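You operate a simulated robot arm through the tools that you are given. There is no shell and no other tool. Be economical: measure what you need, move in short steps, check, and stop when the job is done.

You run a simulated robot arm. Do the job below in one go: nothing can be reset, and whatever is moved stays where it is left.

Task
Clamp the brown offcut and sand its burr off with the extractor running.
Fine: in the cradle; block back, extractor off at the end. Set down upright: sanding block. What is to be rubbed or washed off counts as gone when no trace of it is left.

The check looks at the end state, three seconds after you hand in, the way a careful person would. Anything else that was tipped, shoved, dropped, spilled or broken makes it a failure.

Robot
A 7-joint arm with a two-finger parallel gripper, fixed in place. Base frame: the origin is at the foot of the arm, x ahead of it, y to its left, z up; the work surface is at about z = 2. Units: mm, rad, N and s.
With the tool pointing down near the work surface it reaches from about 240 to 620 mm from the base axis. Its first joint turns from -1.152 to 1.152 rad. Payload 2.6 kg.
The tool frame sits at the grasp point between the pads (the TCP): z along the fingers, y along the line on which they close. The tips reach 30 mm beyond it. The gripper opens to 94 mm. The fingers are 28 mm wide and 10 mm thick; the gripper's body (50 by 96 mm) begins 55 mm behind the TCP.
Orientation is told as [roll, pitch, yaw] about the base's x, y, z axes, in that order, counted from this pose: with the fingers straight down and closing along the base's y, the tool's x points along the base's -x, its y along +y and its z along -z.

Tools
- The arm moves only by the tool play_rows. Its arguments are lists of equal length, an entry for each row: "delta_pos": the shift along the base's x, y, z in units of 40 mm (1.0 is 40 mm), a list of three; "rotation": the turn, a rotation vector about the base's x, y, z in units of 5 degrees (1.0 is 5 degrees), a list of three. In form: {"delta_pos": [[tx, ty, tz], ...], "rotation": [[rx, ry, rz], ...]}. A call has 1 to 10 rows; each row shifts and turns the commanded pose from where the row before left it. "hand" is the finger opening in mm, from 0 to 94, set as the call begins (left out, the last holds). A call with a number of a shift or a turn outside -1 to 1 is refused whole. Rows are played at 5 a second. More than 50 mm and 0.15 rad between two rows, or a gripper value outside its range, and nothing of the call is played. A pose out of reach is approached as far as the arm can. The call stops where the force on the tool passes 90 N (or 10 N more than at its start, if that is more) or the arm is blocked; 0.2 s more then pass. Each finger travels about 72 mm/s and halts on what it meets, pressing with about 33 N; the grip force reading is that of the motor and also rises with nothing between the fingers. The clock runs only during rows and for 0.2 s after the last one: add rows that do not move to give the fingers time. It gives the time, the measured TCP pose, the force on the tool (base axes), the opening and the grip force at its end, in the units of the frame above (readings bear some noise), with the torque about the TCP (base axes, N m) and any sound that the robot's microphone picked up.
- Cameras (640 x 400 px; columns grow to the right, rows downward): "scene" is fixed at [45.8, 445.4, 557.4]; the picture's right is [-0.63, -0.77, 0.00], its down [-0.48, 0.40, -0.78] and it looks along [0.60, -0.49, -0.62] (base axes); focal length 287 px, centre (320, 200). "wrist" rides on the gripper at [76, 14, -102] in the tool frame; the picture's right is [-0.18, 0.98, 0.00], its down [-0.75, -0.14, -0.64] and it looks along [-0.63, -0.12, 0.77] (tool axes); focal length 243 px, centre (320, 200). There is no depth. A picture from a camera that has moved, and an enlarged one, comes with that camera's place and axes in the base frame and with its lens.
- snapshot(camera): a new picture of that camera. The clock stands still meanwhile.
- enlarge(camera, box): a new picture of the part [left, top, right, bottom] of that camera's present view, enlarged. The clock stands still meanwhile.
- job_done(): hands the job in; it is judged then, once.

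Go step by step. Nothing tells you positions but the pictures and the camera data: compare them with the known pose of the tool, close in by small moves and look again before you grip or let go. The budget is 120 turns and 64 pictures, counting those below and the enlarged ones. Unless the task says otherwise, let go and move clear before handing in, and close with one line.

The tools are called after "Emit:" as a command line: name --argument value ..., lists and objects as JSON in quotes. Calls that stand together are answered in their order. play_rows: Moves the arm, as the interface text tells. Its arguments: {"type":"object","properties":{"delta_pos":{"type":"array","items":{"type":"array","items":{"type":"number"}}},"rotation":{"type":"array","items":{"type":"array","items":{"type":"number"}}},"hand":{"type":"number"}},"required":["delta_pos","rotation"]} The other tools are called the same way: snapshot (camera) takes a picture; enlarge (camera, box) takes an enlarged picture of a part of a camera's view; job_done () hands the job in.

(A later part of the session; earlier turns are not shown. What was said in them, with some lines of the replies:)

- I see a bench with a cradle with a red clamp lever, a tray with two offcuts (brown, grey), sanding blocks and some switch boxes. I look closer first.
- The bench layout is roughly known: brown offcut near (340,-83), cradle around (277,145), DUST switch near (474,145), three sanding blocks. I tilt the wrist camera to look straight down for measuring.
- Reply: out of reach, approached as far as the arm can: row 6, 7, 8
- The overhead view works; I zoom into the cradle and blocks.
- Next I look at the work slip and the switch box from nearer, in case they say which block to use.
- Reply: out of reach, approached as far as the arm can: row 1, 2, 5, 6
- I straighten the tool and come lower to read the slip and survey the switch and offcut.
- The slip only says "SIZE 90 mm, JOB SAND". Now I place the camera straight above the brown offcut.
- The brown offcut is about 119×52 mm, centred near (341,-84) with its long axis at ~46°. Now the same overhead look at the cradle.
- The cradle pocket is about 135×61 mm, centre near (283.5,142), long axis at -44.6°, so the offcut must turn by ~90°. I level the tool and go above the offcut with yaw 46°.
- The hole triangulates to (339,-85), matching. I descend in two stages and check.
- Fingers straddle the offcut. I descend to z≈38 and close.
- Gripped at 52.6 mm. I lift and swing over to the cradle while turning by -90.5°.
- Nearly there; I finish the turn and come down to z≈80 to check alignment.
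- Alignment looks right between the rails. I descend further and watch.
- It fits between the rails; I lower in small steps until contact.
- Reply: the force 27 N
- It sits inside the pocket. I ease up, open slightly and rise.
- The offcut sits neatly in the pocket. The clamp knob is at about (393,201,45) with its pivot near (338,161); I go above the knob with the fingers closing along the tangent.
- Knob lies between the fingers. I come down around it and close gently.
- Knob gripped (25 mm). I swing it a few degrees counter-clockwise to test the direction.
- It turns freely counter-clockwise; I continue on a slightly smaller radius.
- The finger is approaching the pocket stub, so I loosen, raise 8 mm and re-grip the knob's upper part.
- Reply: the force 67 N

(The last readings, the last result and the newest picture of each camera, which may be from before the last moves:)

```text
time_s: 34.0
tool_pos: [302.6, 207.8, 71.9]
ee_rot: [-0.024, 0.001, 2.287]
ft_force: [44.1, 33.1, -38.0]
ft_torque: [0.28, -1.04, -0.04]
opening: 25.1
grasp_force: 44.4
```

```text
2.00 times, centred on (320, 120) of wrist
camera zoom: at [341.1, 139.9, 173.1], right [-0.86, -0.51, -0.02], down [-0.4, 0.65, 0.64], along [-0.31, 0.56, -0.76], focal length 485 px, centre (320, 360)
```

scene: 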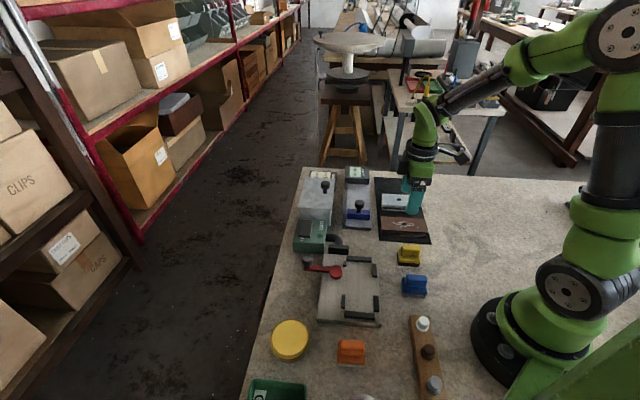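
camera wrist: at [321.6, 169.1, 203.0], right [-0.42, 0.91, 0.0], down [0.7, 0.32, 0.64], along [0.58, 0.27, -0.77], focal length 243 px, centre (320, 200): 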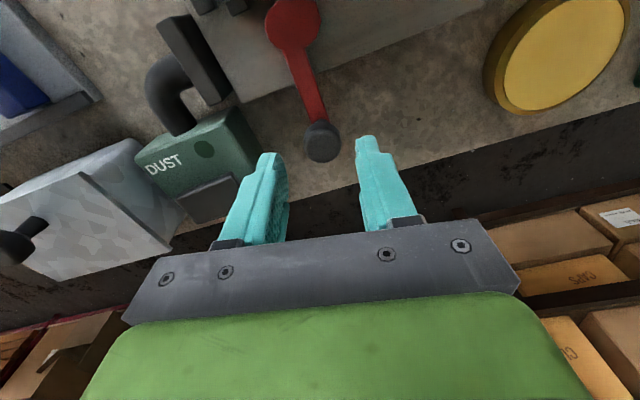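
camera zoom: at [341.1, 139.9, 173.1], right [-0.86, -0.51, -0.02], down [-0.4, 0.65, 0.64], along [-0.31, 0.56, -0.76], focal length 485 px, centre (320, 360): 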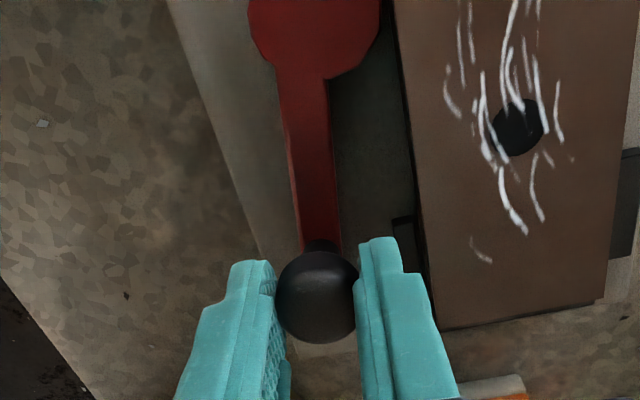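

Strong resistance (≈55 N) at about 126°, i.e. 90° of swing. I release the knob, rise and look at whether it stays shut.

Emit:
play_rows --delta_pos '[[0.06, 0.05, 0], [0, 0, 0], [0, 0, 0.3], [0, 0, 0.9], [0, 0, 0.9], [0, 0, 0.9]]' --rotation '[[0, 0, 0], [0, 0, 0], [0, 0, 0], [0, 0, 0], [0, 0, 0], [0, 0, 0]]' --hand 36

Emit:
snapshot --camera "wrist"

Emit:
enlarge --camera "scene" --box '[290, 220, 410, 320]'

```text
time_s: 35.4
tool_pos: [297.8, 206.5, 189.3]
ee_rot: [0.004, -0.002, 2.276]
ft_force: [0.4, 1.5, 0.0]
ft_torque: [-0.01, -0.01, 0.02]
opening: 35.9
grasp_force: 0.0
```

```text
22 pictures are left
camera wrist: at [338.6, 139.4, 291.8], right [-0.87, -0.5, 0.0], down [-0.38, 0.67, 0.64], along [-0.32, 0.56, -0.77], focal length 243 px, centre (320, 200)
```

wrist: 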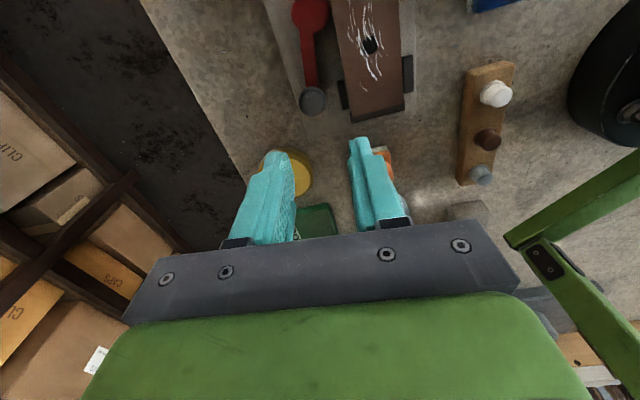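

```text
4.00 times, centred on (350, 270) of scene
camera zoom: at [45.8, 445.4, 557.4], right [-0.63, -0.77, 0.0], down [-0.48, 0.4, -0.78], along [0.6, -0.49, -0.62], focal length 1148 px, centre (200, -80)
```

zoom: 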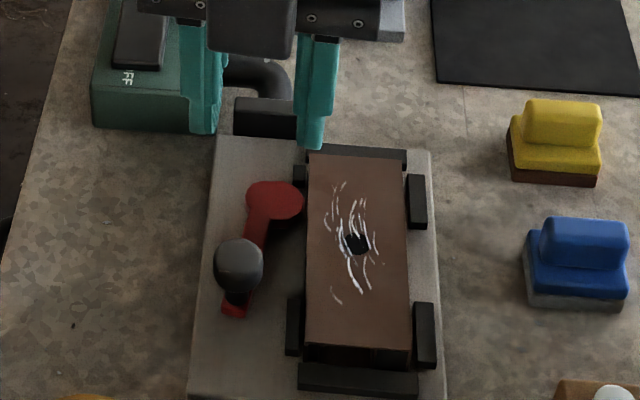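

The lever stays over with the cam against the offcut. To be sure it is fully shut I re-grip and push it once more to its stop.

Emit:
play_rows --delta_pos '[[0.16, 0.09, 0], [0, 0, -1], [0, 0, -1], [0, 0, -0.9], [0, 0, 0]]' --rotation '[[0, 0, 0], [0, 0, 0], [0, 0, 0], [0, 0, 0], [0, 0, 0]]'

Emit:
play_rows --delta_pos '[[0, 0, 0], [0, 0, 0], [0, 0, 0]]' --rotation '[[0, 0, 0], [0, 0, 0], [0, 0, 0]]' --hand 15

Emit:
play_rows --delta_pos '[[-0.09, -0.065, 0], [-0.05, -0.04, 0], [0, 0, 0]]' --rotation '[[0, 0, 0], [0, 0, 0], [0, 0, 0]]'

```text
time_s: 36.6
tool_pos: [306.3, 208.9, 74.5]
ee_rot: [0.002, 0.0, 2.276]
ft_force: [0.4, -0.1, -0.5]
ft_torque: [0.01, -0.02, 0.03]
opening: 35.8
grasp_force: 0.1
```

```text
time_s: 37.4
tool_pos: [306.4, 209.0, 72.6]
ee_rot: [0.003, -0.002, 2.276]
ft_force: [1.0, 2.3, -9.4]
ft_torque: [-0.02, -0.13, 0.16]
opening: 25.1
grasp_force: 45.1
```

```text
time_s: 38.2
tool_pos: [303.5, 207.1, 73.5]
ee_rot: [-0.013, 0.0, 2.283]
ft_force: [33.4, 28.6, -40.3]
ft_torque: [0.48, -0.74, -0.01]
opening: 25.2
grasp_force: 45.2
```

It is at its stop, so the clamp is shut. I release, rise, and head over to the DUST switch (rocker near (472,146), ON end away from me).

Emit:
play_rows --delta_pos '[[0.1, 0.08, 0], [0, 0, 0], [0, 0, 0.4], [0, 0, 0.9], [0, 0, 0.9], [0, 0, 0.9]]' --rotation '[[0, 0, 0], [0, 0, 0], [0, 0, 0], [0, 0, 0], [0, 0, -0.9], [0, 0, -0.9]]' --hand 36

Emit:
play_rows --delta_pos '[[0.4, -0.15, 0], [0.4, -0.15, 0], [0.4, -0.15, 0], [0.4, -0.15, 0], [0.4, -0.15, 0], [0.4, -0.15, 0], [0.4, -0.15, 0], [0.4, -0.15, 0], [0.4, -0.15, 0], [0.0, 0, 0]]' --rotation '[[0, 0, -1], [0, 0, -1], [0, 0, -1], [0, 0, -1], [0, 0, -1], [0, 0, -1], [0, 0, -1], [0, 0, -1], [0, 0, -1], [0, 0, -1]]' --hand 0

Emit:
play_rows --delta_pos '[[0, 0, 0], [0, 0, 0], [0, 0, 0], [0, 0, 0], [0, 0, 0]]' --rotation '[[0, 0, -1], [0, 0, -1], [0, 0, -1], [0, 0, -1], [0, 0, -1]]'

Emit:
snapshot --camera "wrist"

```text
time_s: 39.6
tool_pos: [303.3, 208.4, 198.2]
ee_rot: [0.005, -0.002, 2.119]
ft_force: [-1.2, -0.4, 0.0]
ft_torque: [0.0, -0.01, -0.01]
opening: 36.1
grasp_force: 0.0
```

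```text
time_s: 41.8
tool_pos: [448.3, 153.3, 197.2]
ee_rot: [0.001, 0.0, 1.247]
ft_force: [0.5, 0.8, -0.3]
ft_torque: [-0.02, 0.03, 0.03]
opening: 0.2
grasp_force: 33.2
```

```text
time_s: 43.0
tool_pos: [445.8, 154.3, 197.5]
ee_rot: [0.004, -0.002, 0.809]
ft_force: [-0.3, -0.4, 0.1]
ft_torque: [0.02, 0.03, 0.01]
opening: 0.0
grasp_force: 32.8
```

```text
20 pictures are left
camera wrist: at [385.7, 109.6, 299.5], right [-0.58, 0.81, 0.0], down [0.62, 0.45, 0.64], along [0.52, 0.38, -0.77], focal length 243 px, centre (320, 200)
```

wrist: 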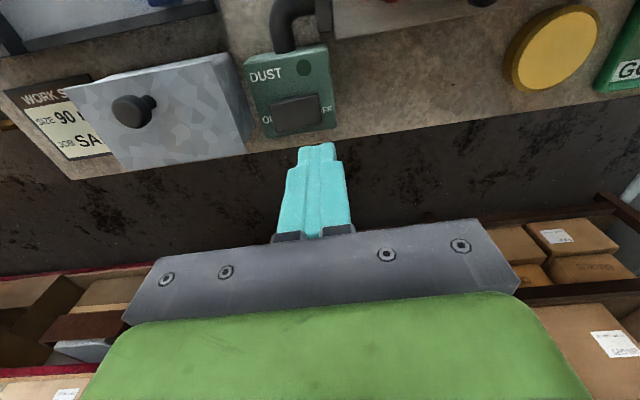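

Rocker centre is about (475,146) with the ON end near (485,136). I go over the ON end and press.

Emit:
play_rows --delta_pos '[[0.49, -0.2285, 0], [0.49, -0.2285, 0], [0, 0, -0.8], [0, 0, -0.8], [0, 0, -0.7]]' --rotation '[[0, 0, 0], [0, 0, 0], [0, 0, 0], [0, 0, 0], [0, 0, 0]]'

Emit:
enlarge --camera "scene" --box '[270, 150, 390, 250]'

```text
time_s: 44.2
tool_pos: [487.4, 136.6, 105.8]
ee_rot: [0.003, -0.002, 0.81]
ft_force: [-0.4, -1.0, -0.4]
ft_torque: [0.04, -0.01, 0.02]
opening: 0.0
grasp_force: 33.3
```

```text
4.00 times, centred on (330, 200) of scene
camera zoom: at [45.8, 445.4, 557.4], right [-0.63, -0.77, 0.0], down [-0.48, 0.4, -0.78], along [0.6, -0.49, -0.62], focal length 1148 px, centre (280, 200)
```

zoom: 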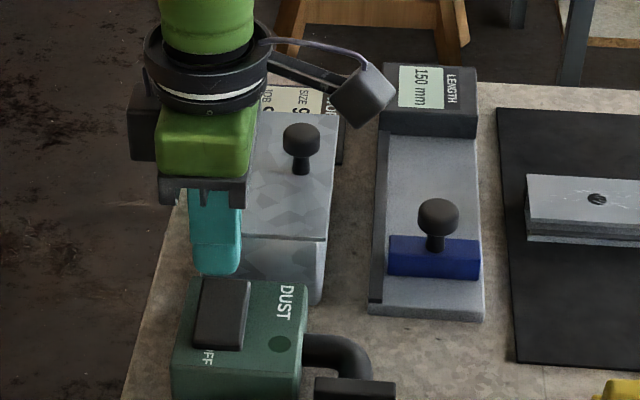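

Emit:
play_rows --delta_pos '[[-0.08, 0.06, -0.25], [0, 0, -0.15], [0, 0, -0.1], [0, 0, -0.1], [0, 0, 0]]' --rotation '[[0, 0, 0], [0, 0, 0], [0, 0, 0], [0, 0, 0], [0, 0, 0]]'

```text
time_s: 45.4
tool_pos: [483.4, 136.7, 82.1]
ee_rot: [0.001, -0.002, 0.808]
ft_force: [-4.4, -5.9, 16.7]
ft_torque: [-0.08, 0.3, 0.04]
opening: 0.3
grasp_force: 33.4
```

Contact at tip z≈52; I press a bit further.

Emit:
play_rows --delta_pos '[[0, 0, -0.07], [0, 0, -0.07], [0, 0, 0]]' --rotation '[[0, 0, 0], [0, 0, 0], [0, 0, 0]]'

```text
time_s: 46.2
tool_pos: [484.6, 136.4, 81.9]
ee_rot: [-0.004, -0.009, 0.805]
ft_force: [-20.5, -23.9, 64.6]
ft_torque: [-0.44, 1.18, 0.26]
opening: 0.0
grasp_force: 32.8
```

Emit:
play_rows --delta_pos '[[0, 0, 0.5], [0, 0, 0.8], [0, 0, 0]]' --rotation '[[0, 0, 0], [0, 0, 0], [0, 0, 0]]'

Emit:
enlarge --camera "scene" --box '[280, 190, 360, 250]'

```text
time_s: 47.0
tool_pos: [482.8, 138.9, 127.7]
ee_rot: [0.005, 0.0, 0.813]
ft_force: [1.0, 0.3, 0.2]
ft_torque: [0.04, 0.03, -0.01]
opening: 0.0
grasp_force: 33.0
```

```text
6.67 times, centred on (320, 220) of scene
camera zoom: at [45.8, 445.4, 557.4], right [-0.63, -0.77, 0.0], down [-0.48, 0.4, -0.78], along [0.6, -0.49, -0.62], focal length 1914 px, centre (320, 67)
```

zoom: 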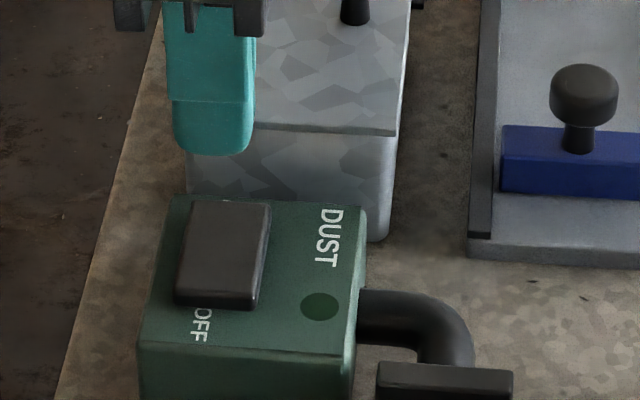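

Emit:
enlarge --camera "wrist" --box '[230, 20, 410, 170]'

```text
2.67 times, centred on (320, 95) of wrist
camera zoom: at [421.3, 93.6, 229.5], right [-0.59, 0.81, 0.0], down [0.62, 0.45, 0.64], along [0.52, 0.38, -0.77], focal length 647 px, centre (320, 480)
```

zoom: 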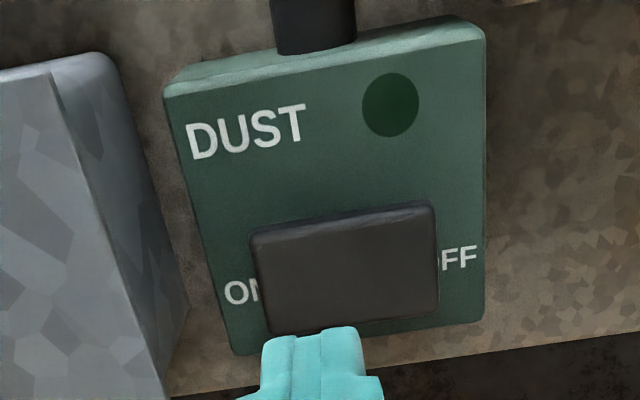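

The rocker is still in OFF; its centre is nearer (476,142), so I pressed too close to the pivot. I press further out on the ON end.

Emit:
play_rows --delta_pos '[[0.18, -0.27, 0], [0, 0, -0.6], [0, 0, -0.4], [0, 0, -0.1], [0, 0, -0.1], [0, 0, -0.05], [0, 0, 0]]' --rotation '[[0, 0, 0], [0, 0, 0], [0, 0, 0], [0, 0, 0], [0, 0, 0], [0, 0, 0], [0, 0, 0]]'

```text
time_s: 48.6
tool_pos: [491.0, 127.3, 79.6]
ee_rot: [0.001, -0.002, 0.808]
ft_force: [-17.6, -10.7, 37.6]
ft_torque: [-0.02, 0.76, 0.16]
opening: 0.0
grasp_force: 33.1
```

Emit:
play_rows --delta_pos '[[0, 0, -0.05], [0, 0, 0], [0, 0, 0]]' --rotation '[[0, 0, 0], [0, 0, 0], [0, 0, 0]]'

Emit:
play_rows --delta_pos '[[0, 0, 0.5], [0, 0, 0.8], [0, 0, 0]]' --rotation '[[0, 0, 0], [0, 0, 0], [0, 0, 0]]'

Emit:
enlarge --camera "wrist" --box '[230, 20, 410, 170]'

```text
time_s: 49.4
tool_pos: [492.0, 126.3, 81.2]
ee_rot: [-0.003, -0.005, 0.808]
ft_force: [-17.9, -13.1, 50.9]
ft_torque: [-0.08, 0.93, 0.18]
opening: 0.1
grasp_force: 33.3
```

```text
time_s: 50.2
tool_pos: [490.4, 127.4, 126.3]
ee_rot: [0.002, 0.001, 0.811]
ft_force: [-0.3, -0.3, -0.5]
ft_torque: [-0.02, 0.0, 0.06]
opening: 0.0
grasp_force: 32.5
```

```text
2.67 times, centred on (320, 95) of wrist
camera zoom: at [429.1, 82.5, 229.2], right [-0.59, 0.81, 0.0], down [0.62, 0.45, 0.64], along [0.52, 0.38, -0.77], focal length 647 px, centre (320, 480)
```

zoom: 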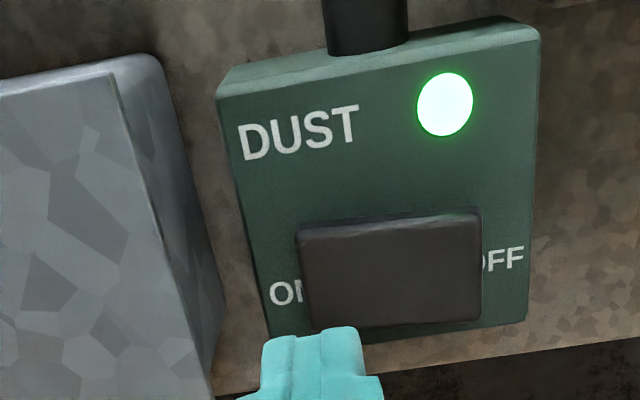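

The lamp is lit: extractor on. Next, the yellow sanding block (brown sole, well within reach): its handle lies along ~47° near (264,-8). I move above it with 44 mm opening.

Emit:
play_rows --delta_pos '[[0, 0, 0.9], [-0.7, -0.42, 0.6], [-0.7, -0.42, 0], [-0.7, -0.42, 0], [-0.7, -0.42, 0], [-0.7, -0.42, 0], [-0.7, -0.42, 0], [-0.7, -0.42, 0], [-0.7, -0.42, -0.5], [0, 0, -0.5]]' --rotation '[[0, 0, 0], [0, 0, 0], [0, 0, 0], [0, 0, 0], [0, 0, 0], [0, 0, 0], [0, 0, 0], [0, 0, 0], [0, 0, 0], [0, 0, 0]]' --hand 44

Emit:
snapshot --camera "wrist"

```text
time_s: 52.4
tool_pos: [267.0, -7.1, 147.6]
ee_rot: [0.001, 0.0, 0.81]
ft_force: [-0.1, -0.9, 0.3]
ft_torque: [0.02, -0.01, 0.03]
opening: 44.0
grasp_force: 0.0
```

```text
15 pictures are left
camera wrist: at [204.8, -51.3, 249.0], right [-0.59, 0.81, 0.0], down [0.62, 0.45, 0.64], along [0.52, 0.38, -0.77], focal length 243 px, centre (320, 200)
```

wrist: 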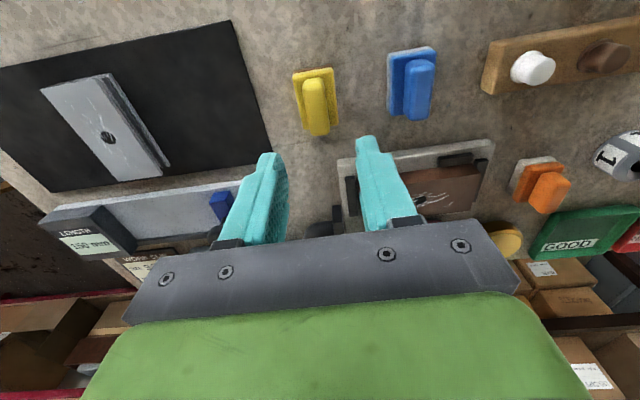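

Emit:
play_rows --delta_pos '[[-0.0875, -0.085, -0.7], [0, 0, -0.7], [0, 0, -0.3]]' --rotation '[[0, 0, 0], [0, 0, 0], [0, 0, 0]]'

Emit:
enlarge --camera "scene" --box '[370, 205, 450, 275]'

Emit:
enlarge --camera "wrist" --box '[230, 60, 410, 180]'

```text
time_s: 53.2
tool_pos: [263.4, -11.1, 79.8]
ee_rot: [0.005, 0.0, 0.81]
ft_force: [0.2, -0.6, 1.2]
ft_torque: [0.0, 0.01, 0.0]
opening: 44.0
grasp_force: 0.1
```

```text
5.71 times, centred on (410, 240) of scene
camera zoom: at [45.8, 445.4, 557.4], right [-0.63, -0.77, 0.0], down [-0.48, 0.4, -0.78], along [0.6, -0.49, -0.62], focal length 1640 px, centre (-194, -29)
```

zoom: 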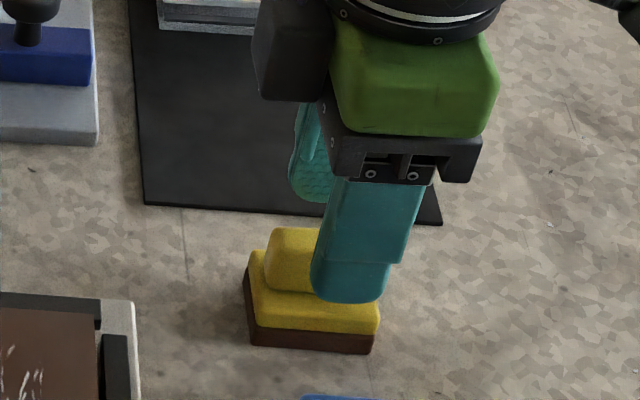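

```text
3.33 times, centred on (320, 120) of wrist
camera zoom: at [201.8, -55.0, 181.7], right [-0.58, 0.81, 0.0], down [0.62, 0.45, 0.64], along [0.52, 0.38, -0.77], focal length 809 px, centre (320, 467)
```

zoom: 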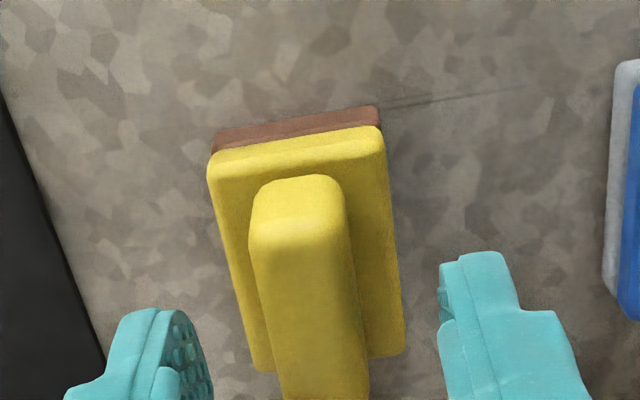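

Lateral fit checks out; shift 2 mm along the handle, descend to z≈54 and grip.

Emit:
play_rows --delta_pos '[[0.035, 0.035, -0.3], [0, 0, -0.34], [0, 0, 0]]' --rotation '[[0, 0, 0], [0, 0, 0], [0, 0, 0]]'

Emit:
play_rows --delta_pos '[[0, 0, 0], [0, 0, 0], [0, 0, 0]]' --rotation '[[0, 0, 0], [0, 0, 0], [0, 0, 0]]' --hand 8

Emit:
enlarge --camera "scene" --box '[370, 205, 450, 275]'

```text
time_s: 54.0
tool_pos: [264.7, -8.6, 54.9]
ee_rot: [0.003, -0.002, 0.811]
ft_force: [0.5, 0.4, -0.5]
ft_torque: [-0.02, 0.01, -0.02]
opening: 44.3
grasp_force: 0.0
```

```text
time_s: 54.8
tool_pos: [263.8, -8.3, 54.9]
ee_rot: [0.001, -0.003, 0.811]
ft_force: [-2.0, 0.2, 12.1]
ft_torque: [0.0, 0.03, 0.03]
opening: 17.0
grasp_force: 33.1
```

```text
5.71 times, centred on (410, 240) of scene
camera zoom: at [45.8, 445.4, 557.4], right [-0.63, -0.77, 0.0], down [-0.48, 0.4, -0.78], along [0.6, -0.49, -0.62], focal length 1640 px, centre (-194, -29)
```

zoom: 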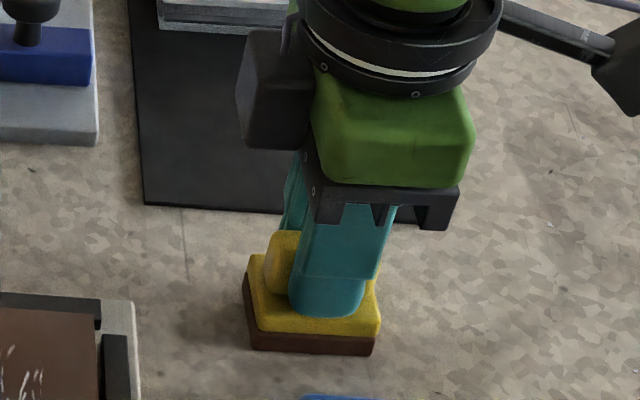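

Handle gripped (17 mm). I lift the block and carry it over the offcut without turning.

Emit:
play_rows --delta_pos '[[0, 0, 0.4], [0, 0, 0.9], [0, 0, 0.9], [0.09, 0.76, 0], [0.09, 0.76, 0], [0.09, 0.76, 0], [0.09, 0.76, 0], [0.09, 0.76, 0], [0, 0, -0.6], [0, 0, -0.3]]' --rotation '[[0, 0, 0], [0, 0, 0], [0, 0, 0], [0, 0, 0], [0, 0, 0], [0, 0, 0], [0, 0, 0], [0, 0, 0], [0, 0, 0], [0, 0, 0]]'

Emit:
enlarge --camera "scene" --box '[290, 200, 410, 320]'

```text
time_s: 57.0
tool_pos: [282.7, 143.7, 106.6]
ee_rot: [0.003, -0.001, 0.81]
ft_force: [-0.8, -0.1, -0.9]
ft_torque: [0.01, -0.03, 0.02]
opening: 16.8
grasp_force: 32.9
```

```text
3.33 times, centred on (350, 260) of scene
camera zoom: at [45.8, 445.4, 557.4], right [-0.63, -0.77, 0.0], down [-0.48, 0.4, -0.78], along [0.6, -0.49, -0.62], focal length 957 px, centre (220, 0)
```

zoom: 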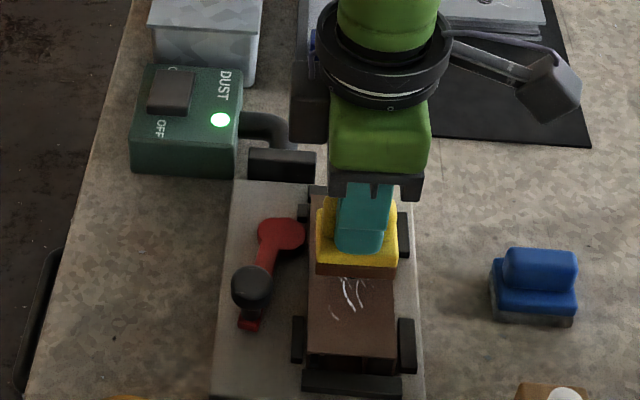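

The block is centred over the offcut and the lamp is lit. I lower until contact.

Emit:
play_rows --delta_pos '[[0, 0, -0.25], [0, 0, -0.125], [0, 0, -0.075], [0, 0, 0]]' --rotation '[[0, 0, 0], [0, 0, 0], [0, 0, 0], [0, 0, 0]]'

```text
time_s: 57.9
tool_pos: [283.0, 143.5, 91.6]
ee_rot: [0.0, -0.005, 0.805]
ft_force: [-2.9, -2.4, 12.0]
ft_torque: [-0.06, -0.04, 0.01]
opening: 17.3
grasp_force: 33.0
stopped in row 4: the force on the tool passed its limit at 92 N (the readings are from after the stop); the commanded pose is now the measured one
```

Contact. Now I stroke along the offcut's length, about ±33 mm.

Emit:
play_rows --delta_pos '[[0.178, -0.176, -0.01], [0.178, -0.176, 0], [0.178, -0.176, 0], [-0.178, 0.176, 0], [-0.178, 0.176, 0], [-0.178, 0.176, 0], [-0.178, 0.176, 0], [-0.178, 0.176, 0], [-0.178, 0.176, 0], [0, 0, 0]]' --rotation '[[0, 0, 0], [0, 0, 0], [0, 0, 0], [0, 0, 0], [0, 0, 0], [0, 0, 0], [0, 0, 0], [0, 0, 0], [0, 0, 0], [0, 0, 0]]'

```text
time_s: 60.1
tool_pos: [263.2, 165.2, 94.1]
ee_rot: [-0.002, -0.01, 0.803]
ft_force: [9.9, -8.8, 36.0]
ft_torque: [-0.76, -0.54, 0.03]
opening: 17.3
grasp_force: 32.7
```

Emit:
play_rows --delta_pos '[[0.178, -0.176, 0.03], [0.178, -0.176, 0], [0.178, -0.176, 0], [0.178, -0.176, 0], [0.178, -0.176, 0], [0.178, -0.176, 0], [0.1, -0.1, 0], [0, 0, 0]]' --rotation '[[0, 0, 0], [0, 0, 0], [0, 0, 0], [0, 0, 0], [0, 0, 0], [0, 0, 0], [0, 0, 0], [0, 0, 0]]'

Emit:
enlarge --camera "scene" --box '[300, 210, 400, 310]'

```text
time_s: 61.9
tool_pos: [309.7, 118.4, 92.1]
ee_rot: [-0.001, -0.003, 0.804]
ft_force: [-4.1, 3.1, 17.3]
ft_torque: [0.06, 0.01, 0.0]
opening: 17.0
grasp_force: 32.8
```

```text
4.00 times, centred on (350, 260) of scene
camera zoom: at [45.7, 445.4, 557.4], right [-0.63, -0.77, 0.0], down [-0.48, 0.4, -0.78], along [0.6, -0.49, -0.62], focal length 1148 px, centre (200, -40)
```

zoom: 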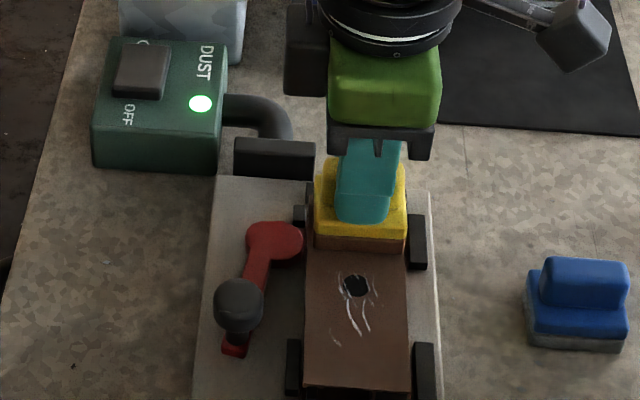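

The burr is fading and the offcut holds still. More strokes with a little more pressure.

Emit:
play_rows --delta_pos '[[-0.178, 0.176, -0.01], [-0.178, 0.176, 0], [-0.178, 0.176, 0.01], [-0.178, 0.176, 0], [-0.178, 0.176, 0], [-0.178, 0.176, 0.01], [-0.178, 0.176, 0], [-0.1, 0.1, 0], [0, 0, 0]]' --rotation '[[0, 0, 0], [0, 0, 0], [0, 0, 0], [0, 0, 0], [0, 0, 0], [0, 0, 0], [0, 0, 0], [0, 0, 0], [0, 0, 0]]'

Emit:
play_rows --delta_pos '[[0.178, -0.176, 0], [0.178, -0.176, 0], [0.178, -0.176, 0], [0.178, -0.176, -0.01], [0.178, -0.176, 0], [0.178, -0.176, -0.01], [0.178, -0.176, 0], [0.1, -0.1, 0], [0, 0, 0]]' --rotation '[[0, 0, 0], [0, 0, 0], [0, 0, 0], [0, 0, 0], [0, 0, 0], [0, 0, 0], [0, 0, 0], [0, 0, 0], [0, 0, 0]]'

Emit:
enlarge --camera "scene" --box '[320, 225, 390, 310]'

```text
time_s: 63.9
tool_pos: [254.6, 171.2, 92.6]
ee_rot: [0.002, -0.002, 0.805]
ft_force: [-0.2, -1.1, -0.5]
ft_torque: [0.03, -0.04, 0.03]
opening: 17.1
grasp_force: 33.1
```

```text
time_s: 65.9
tool_pos: [309.2, 118.7, 92.7]
ee_rot: [0.001, -0.006, 0.805]
ft_force: [-1.6, 1.4, 7.8]
ft_torque: [-0.01, -0.06, 0.0]
opening: 17.2
grasp_force: 32.6
```

```text
4.71 times, centred on (355, 268) of scene
camera zoom: at [45.8, 445.4, 557.4], right [-0.63, -0.77, 0.0], down [-0.48, 0.4, -0.78], along [0.6, -0.49, -0.62], focal length 1351 px, centre (155, -118)
```

zoom: 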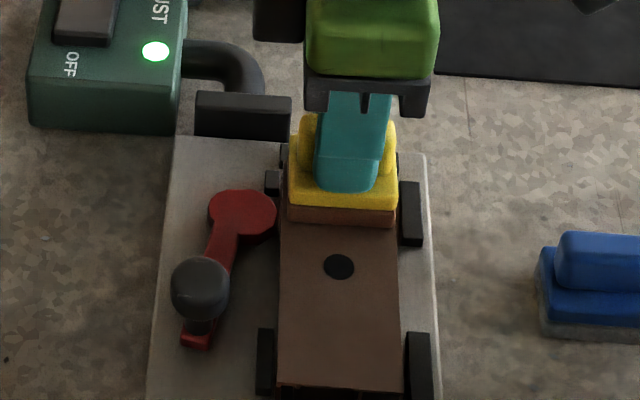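

The visible half is clean. Another full pass with slightly more pressure, then back.

Emit:
play_rows --delta_pos '[[0.04, -0.04, -0.03], [-0.178, 0.176, 0], [-0.178, 0.176, 0], [-0.178, 0.176, 0], [-0.178, 0.176, 0], [-0.178, 0.176, 0], [-0.178, 0.176, 0], [-0.178, 0.176, 0], [0, 0, 0]]' --rotation '[[0, 0, 0], [0, 0, 0], [0, 0, 0], [0, 0, 0], [0, 0, 0], [0, 0, 0], [0, 0, 0], [0, 0, 0], [0, 0, 0]]'

Emit:
play_rows --delta_pos '[[0.178, -0.176, 0], [0.178, -0.176, 0], [0.178, -0.176, 0], [0.178, -0.176, 0], [0.178, -0.176, 0], [0.178, -0.176, 0], [0.178, -0.176, 0], [-0.178, 0.176, 0], [-0.178, 0.176, 0], [-0.178, 0.176, 0]]' --rotation '[[0, 0, 0], [0, 0, 0], [0, 0, 0], [0, 0, 0], [0, 0, 0], [0, 0, 0], [0, 0, 0], [0, 0, 0], [0, 0, 0], [0, 0, 0]]'

```text
time_s: 67.9
tool_pos: [261.3, 167.5, 92.5]
ee_rot: [-0.001, -0.009, 0.804]
ft_force: [8.2, -4.3, 32.7]
ft_torque: [-0.34, -0.31, -0.01]
opening: 17.3
grasp_force: 33.0
```

```text
time_s: 68.7
tool_pos: [274.2, 155.4, 93.1]
ee_rot: [0.018, -0.004, 0.806]
ft_force: [-7.3, 2.5, 14.8]
ft_torque: [-0.02, 0.24, -0.1]
opening: 17.3
grasp_force: 33.1
stopped in row 3: the force on the tool passed its limit at 98 N (the readings are from after the stop); the commanded pose is now the measured one
```

Emit:
play_rows --delta_pos '[[0.178, -0.176, 0], [0.178, -0.176, 0], [0.178, -0.176, 0], [0.178, -0.176, 0], [0.178, -0.176, 0], [-0.178, 0.176, 0], [-0.178, 0.176, 0], [-0.178, 0.176, 0], [0, 0, 0]]' --rotation '[[0, 0, 0], [0, 0, 0], [0, 0, 0], [0, 0, 0], [0, 0, 0], [0, 0, 0], [0, 0, 0], [0, 0, 0], [0, 0, 0]]'

Emit:
play_rows --delta_pos '[[0, 0, 0.4], [0, 0, 0.8], [0, -0.8, 0.3], [0, -0.8, 0], [0, -0.5, 0]]' --rotation '[[0, 0, 0], [0, 0, 0], [0, 0, 0], [0, 0, 0], [0, 0, 0]]'

Emit:
enlarge --camera "scene" --box '[310, 215, 400, 310]'

```text
time_s: 70.7
tool_pos: [288.3, 140.9, 92.4]
ee_rot: [0.016, -0.004, 0.807]
ft_force: [7.1, -4.7, 19.7]
ft_torque: [-0.53, -0.55, 0.0]
opening: 17.2
grasp_force: 33.1
```

```text
time_s: 71.9
tool_pos: [287.6, 57.8, 151.5]
ee_rot: [0.02, -0.003, 0.809]
ft_force: [0.6, 0.7, -1.8]
ft_torque: [-0.01, 0.03, -0.01]
opening: 17.0
grasp_force: 32.7
```

```text
4.21 times, centred on (355, 262) of scene
camera zoom: at [45.8, 445.4, 557.4], right [-0.63, -0.77, 0.0], down [-0.48, 0.4, -0.78], along [0.6, -0.49, -0.62], focal length 1208 px, centre (173, -63)
```

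zoom: 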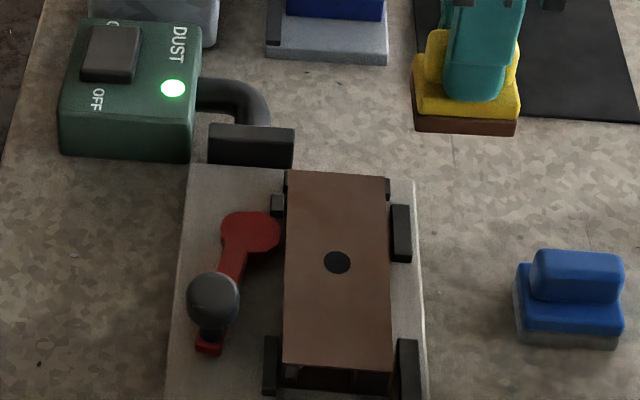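

It looks clean; one tight close-up to be certain no faint trace remains.

Emit:
enlarge --camera "scene" --box '[332, 232, 372, 292]'

```text
6.67 times, centred on (352, 262) of scene
camera zoom: at [45.8, 445.4, 557.4], right [-0.63, -0.77, 0.0], down [-0.48, 0.4, -0.78], along [0.6, -0.49, -0.62], focal length 1914 px, centre (107, -213)
```

zoom: 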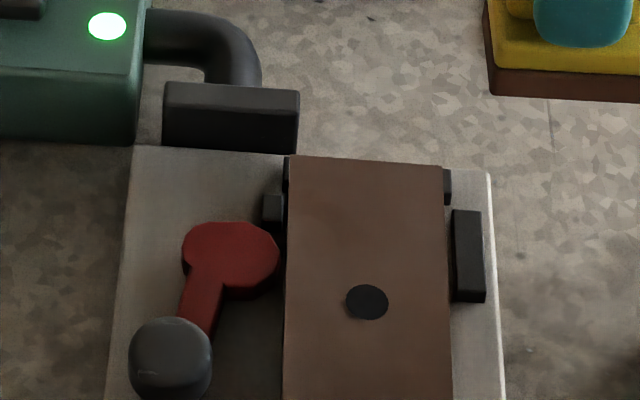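

Clean. I carry the block back to its spot at (264,-8).

Emit:
play_rows --delta_pos '[[-0.29, -0.83, 0], [-0.29, -0.83, 0], [0, 0, -0.8], [0, 0, -0.8], [0, 0, -0.5], [0, 0, 0]]' --rotation '[[-0.2, 0, 0], [0, 0, 0], [0, 0, 0], [0, 0, 0], [0, 0, 0], [0, 0, 0]]'

```text
time_s: 73.3
tool_pos: [264.0, -8.7, 68.7]
ee_rot: [0.007, 0.009, 0.807]
ft_force: [0.4, 0.1, -0.7]
ft_torque: [0.02, -0.02, -0.01]
opening: 17.2
grasp_force: 32.9
```

Emit:
play_rows --delta_pos '[[0, 0, -0.25], [0, 0, -0.05], [0, 0, -0.03], [0, 0, 0]]' --rotation '[[0, 0, 0], [0, 0, 0], [0, 0, 0], [0, 0, 0]]'

```text
time_s: 74.3
tool_pos: [266.0, -9.8, 54.9]
ee_rot: [0.007, 0.008, 0.807]
ft_force: [-0.5, 0.2, 5.9]
ft_torque: [0.07, -0.11, 0.04]
opening: 16.8
grasp_force: 33.2
```

Block touches down (6 N). I open and rise, then look.

Emit:
play_rows --delta_pos '[[0, 0, 0], [0, 0, 0], [0, 0, 0], [0, 0, 0.3], [0, 0, 0.9], [0, 0, 0.9], [0, 0, 0.9]]' --rotation '[[0, 0, 0], [0, 0, 0], [0, 0, 0], [0, 0, 0], [0, 0, 0], [0, 0, 0], [0, 0, 0]]' --hand 40

Emit:
enlarge --camera "scene" --box '[280, 160, 440, 260]'

```text
time_s: 75.9
tool_pos: [264.4, -9.9, 175.7]
ee_rot: [0.006, 0.011, 0.807]
ft_force: [0.1, 0.6, 0.1]
ft_torque: [0.02, 0.0, -0.03]
opening: 40.1
grasp_force: 0.0
```

```text
4.00 times, centred on (360, 210) of scene
camera zoom: at [45.8, 445.4, 557.4], right [-0.63, -0.77, 0.0], down [-0.48, 0.4, -0.78], along [0.6, -0.49, -0.62], focal length 1148 px, centre (160, 160)
```

zoom: 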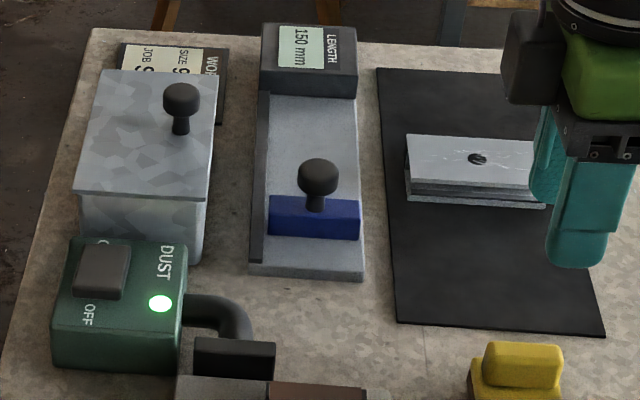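

The block is back exactly in its place. Now I switch the extractor off by pressing the OFF end near (462,156).

Emit:
play_rows --delta_pos '[[0, 0, 0.6], [0.62, 0.52, 0], [0.62, 0.52, 0], [0.62, 0.52, 0], [0.62, 0.52, 0], [0.62, 0.52, 0], [0.62, 0.52, 0], [0.62, 0.52, 0], [0.61, 0.51, 0], [0, 0, 0]]' --rotation '[[0, 0, 0], [0, 0, 0], [0, 0, 0], [0, 0, 0], [0, 0, 0], [0, 0, 0], [0, 0, 0], [0, 0, 0], [0, 0, 0], [0, 0, 0]]' --hand 0

Emit:
play_rows --delta_pos '[[0, 0, -0.9], [0, 0, -0.9], [0, 0, -0.6]]' --rotation '[[0, 0, 0], [0, 0, 0], [0, 0, 0]]'

```text
time_s: 78.1
tool_pos: [463.0, 158.1, 198.7]
ee_rot: [0.008, 0.011, 0.808]
ft_force: [-0.1, -0.5, 0.7]
ft_torque: [-0.02, -0.02, 0.0]
opening: 0.1
grasp_force: 32.7
```

```text
time_s: 78.9
tool_pos: [463.0, 157.9, 102.9]
ee_rot: [0.007, 0.012, 0.808]
ft_force: [-0.9, 0.2, 0.2]
ft_torque: [-0.03, 0.02, -0.02]
opening: 0.1
grasp_force: 32.8
```

Emit:
play_rows --delta_pos '[[0, 0, -0.3], [0, 0, -0.1], [0, 0, -0.1], [0, 0, -0.1], [0, 0, 0]]' --rotation '[[0, 0, 0], [0, 0, 0], [0, 0, 0], [0, 0, 0], [0, 0, 0]]'

```text
time_s: 80.1
tool_pos: [462.4, 159.1, 81.8]
ee_rot: [0.008, 0.006, 0.805]
ft_force: [-21.4, 0.9, 32.6]
ft_torque: [-0.11, 0.36, -0.12]
opening: 0.0
grasp_force: 33.2
```

Emit:
play_rows --delta_pos '[[0, 0, -0.04], [0, 0, 0], [0, 0, 0.6], [0, 0, 0.9], [0, 0, 0.9]]' --rotation '[[0, 0, 0], [0, 0, 0], [0, 0, 0], [0, 0, 0], [0, 0, 0]]'

Emit:
snapshot --camera "scene"

```text
time_s: 81.3
tool_pos: [464.2, 155.5, 172.7]
ee_rot: [0.006, 0.01, 0.806]
ft_force: [-0.1, 0.3, -0.8]
ft_torque: [0.03, -0.03, 0.01]
opening: 0.1
grasp_force: 33.4
```

```text
5 pictures are left
```

scene: 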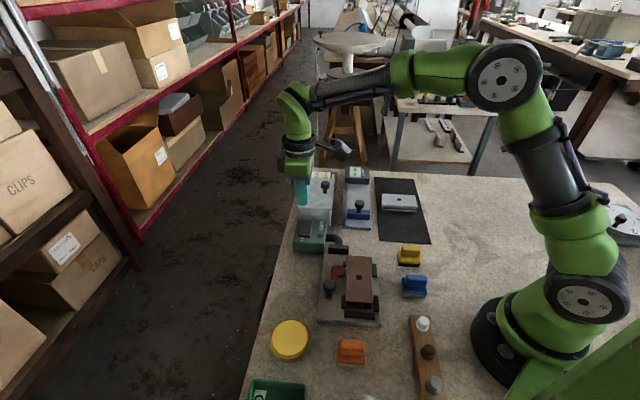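

The lamp looks dark; I check closely.

Emit:
enlarge --camera "scene" --box '[285, 205, 435, 325]'

Emit:
enlarge --camera "wrist" --box '[230, 0, 410, 150]'

```text
3.33 times, centred on (360, 265) of scene
camera zoom: at [45.8, 445.4, 557.4], right [-0.63, -0.77, 0.0], down [-0.48, 0.4, -0.78], along [0.6, -0.49, -0.62], focal length 957 px, centre (187, -17)
```

zoom: 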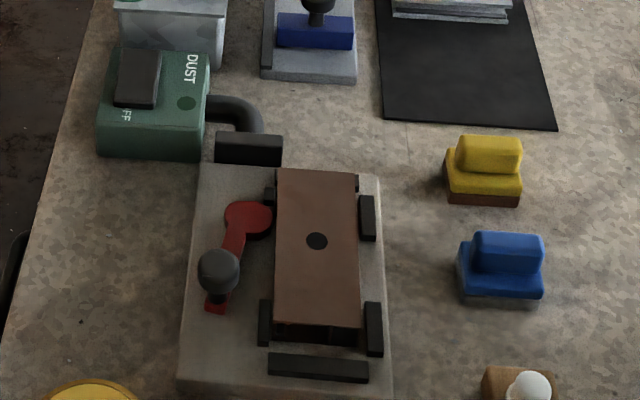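

```text
2.67 times, centred on (320, 75) of wrist
camera zoom: at [402.8, 111.6, 276.1], right [-0.58, 0.81, 0.0], down [0.63, 0.45, 0.63], along [0.51, 0.37, -0.77], focal length 647 px, centre (320, 533)
```

zoom: 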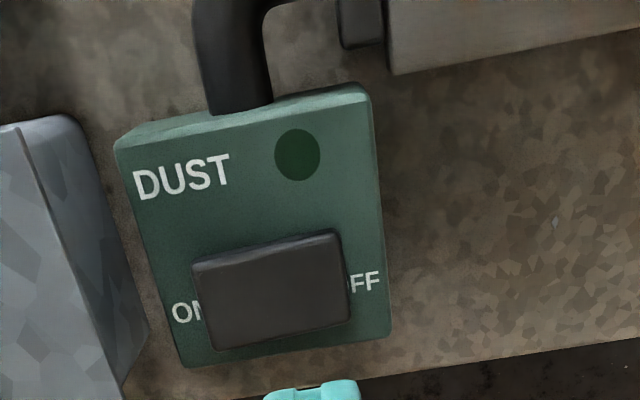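

Extractor is off, the offcut is clean, flat and clamped in the cradle, the yellow block is back upright, and the arm is clear.

Emit:
job_done

```text
The job is handed in.
```

I clamped the brown offcut in the cradle and sanded its burr off with the extractor running; the last close-up shows no trace left. The offcut slid about 6 mm along the cradle while I sanded, but it is still flat and inside the pocket with the lever shut. I used the yellow block and put it back upright in its place. The extractor is off and the arm is clear.
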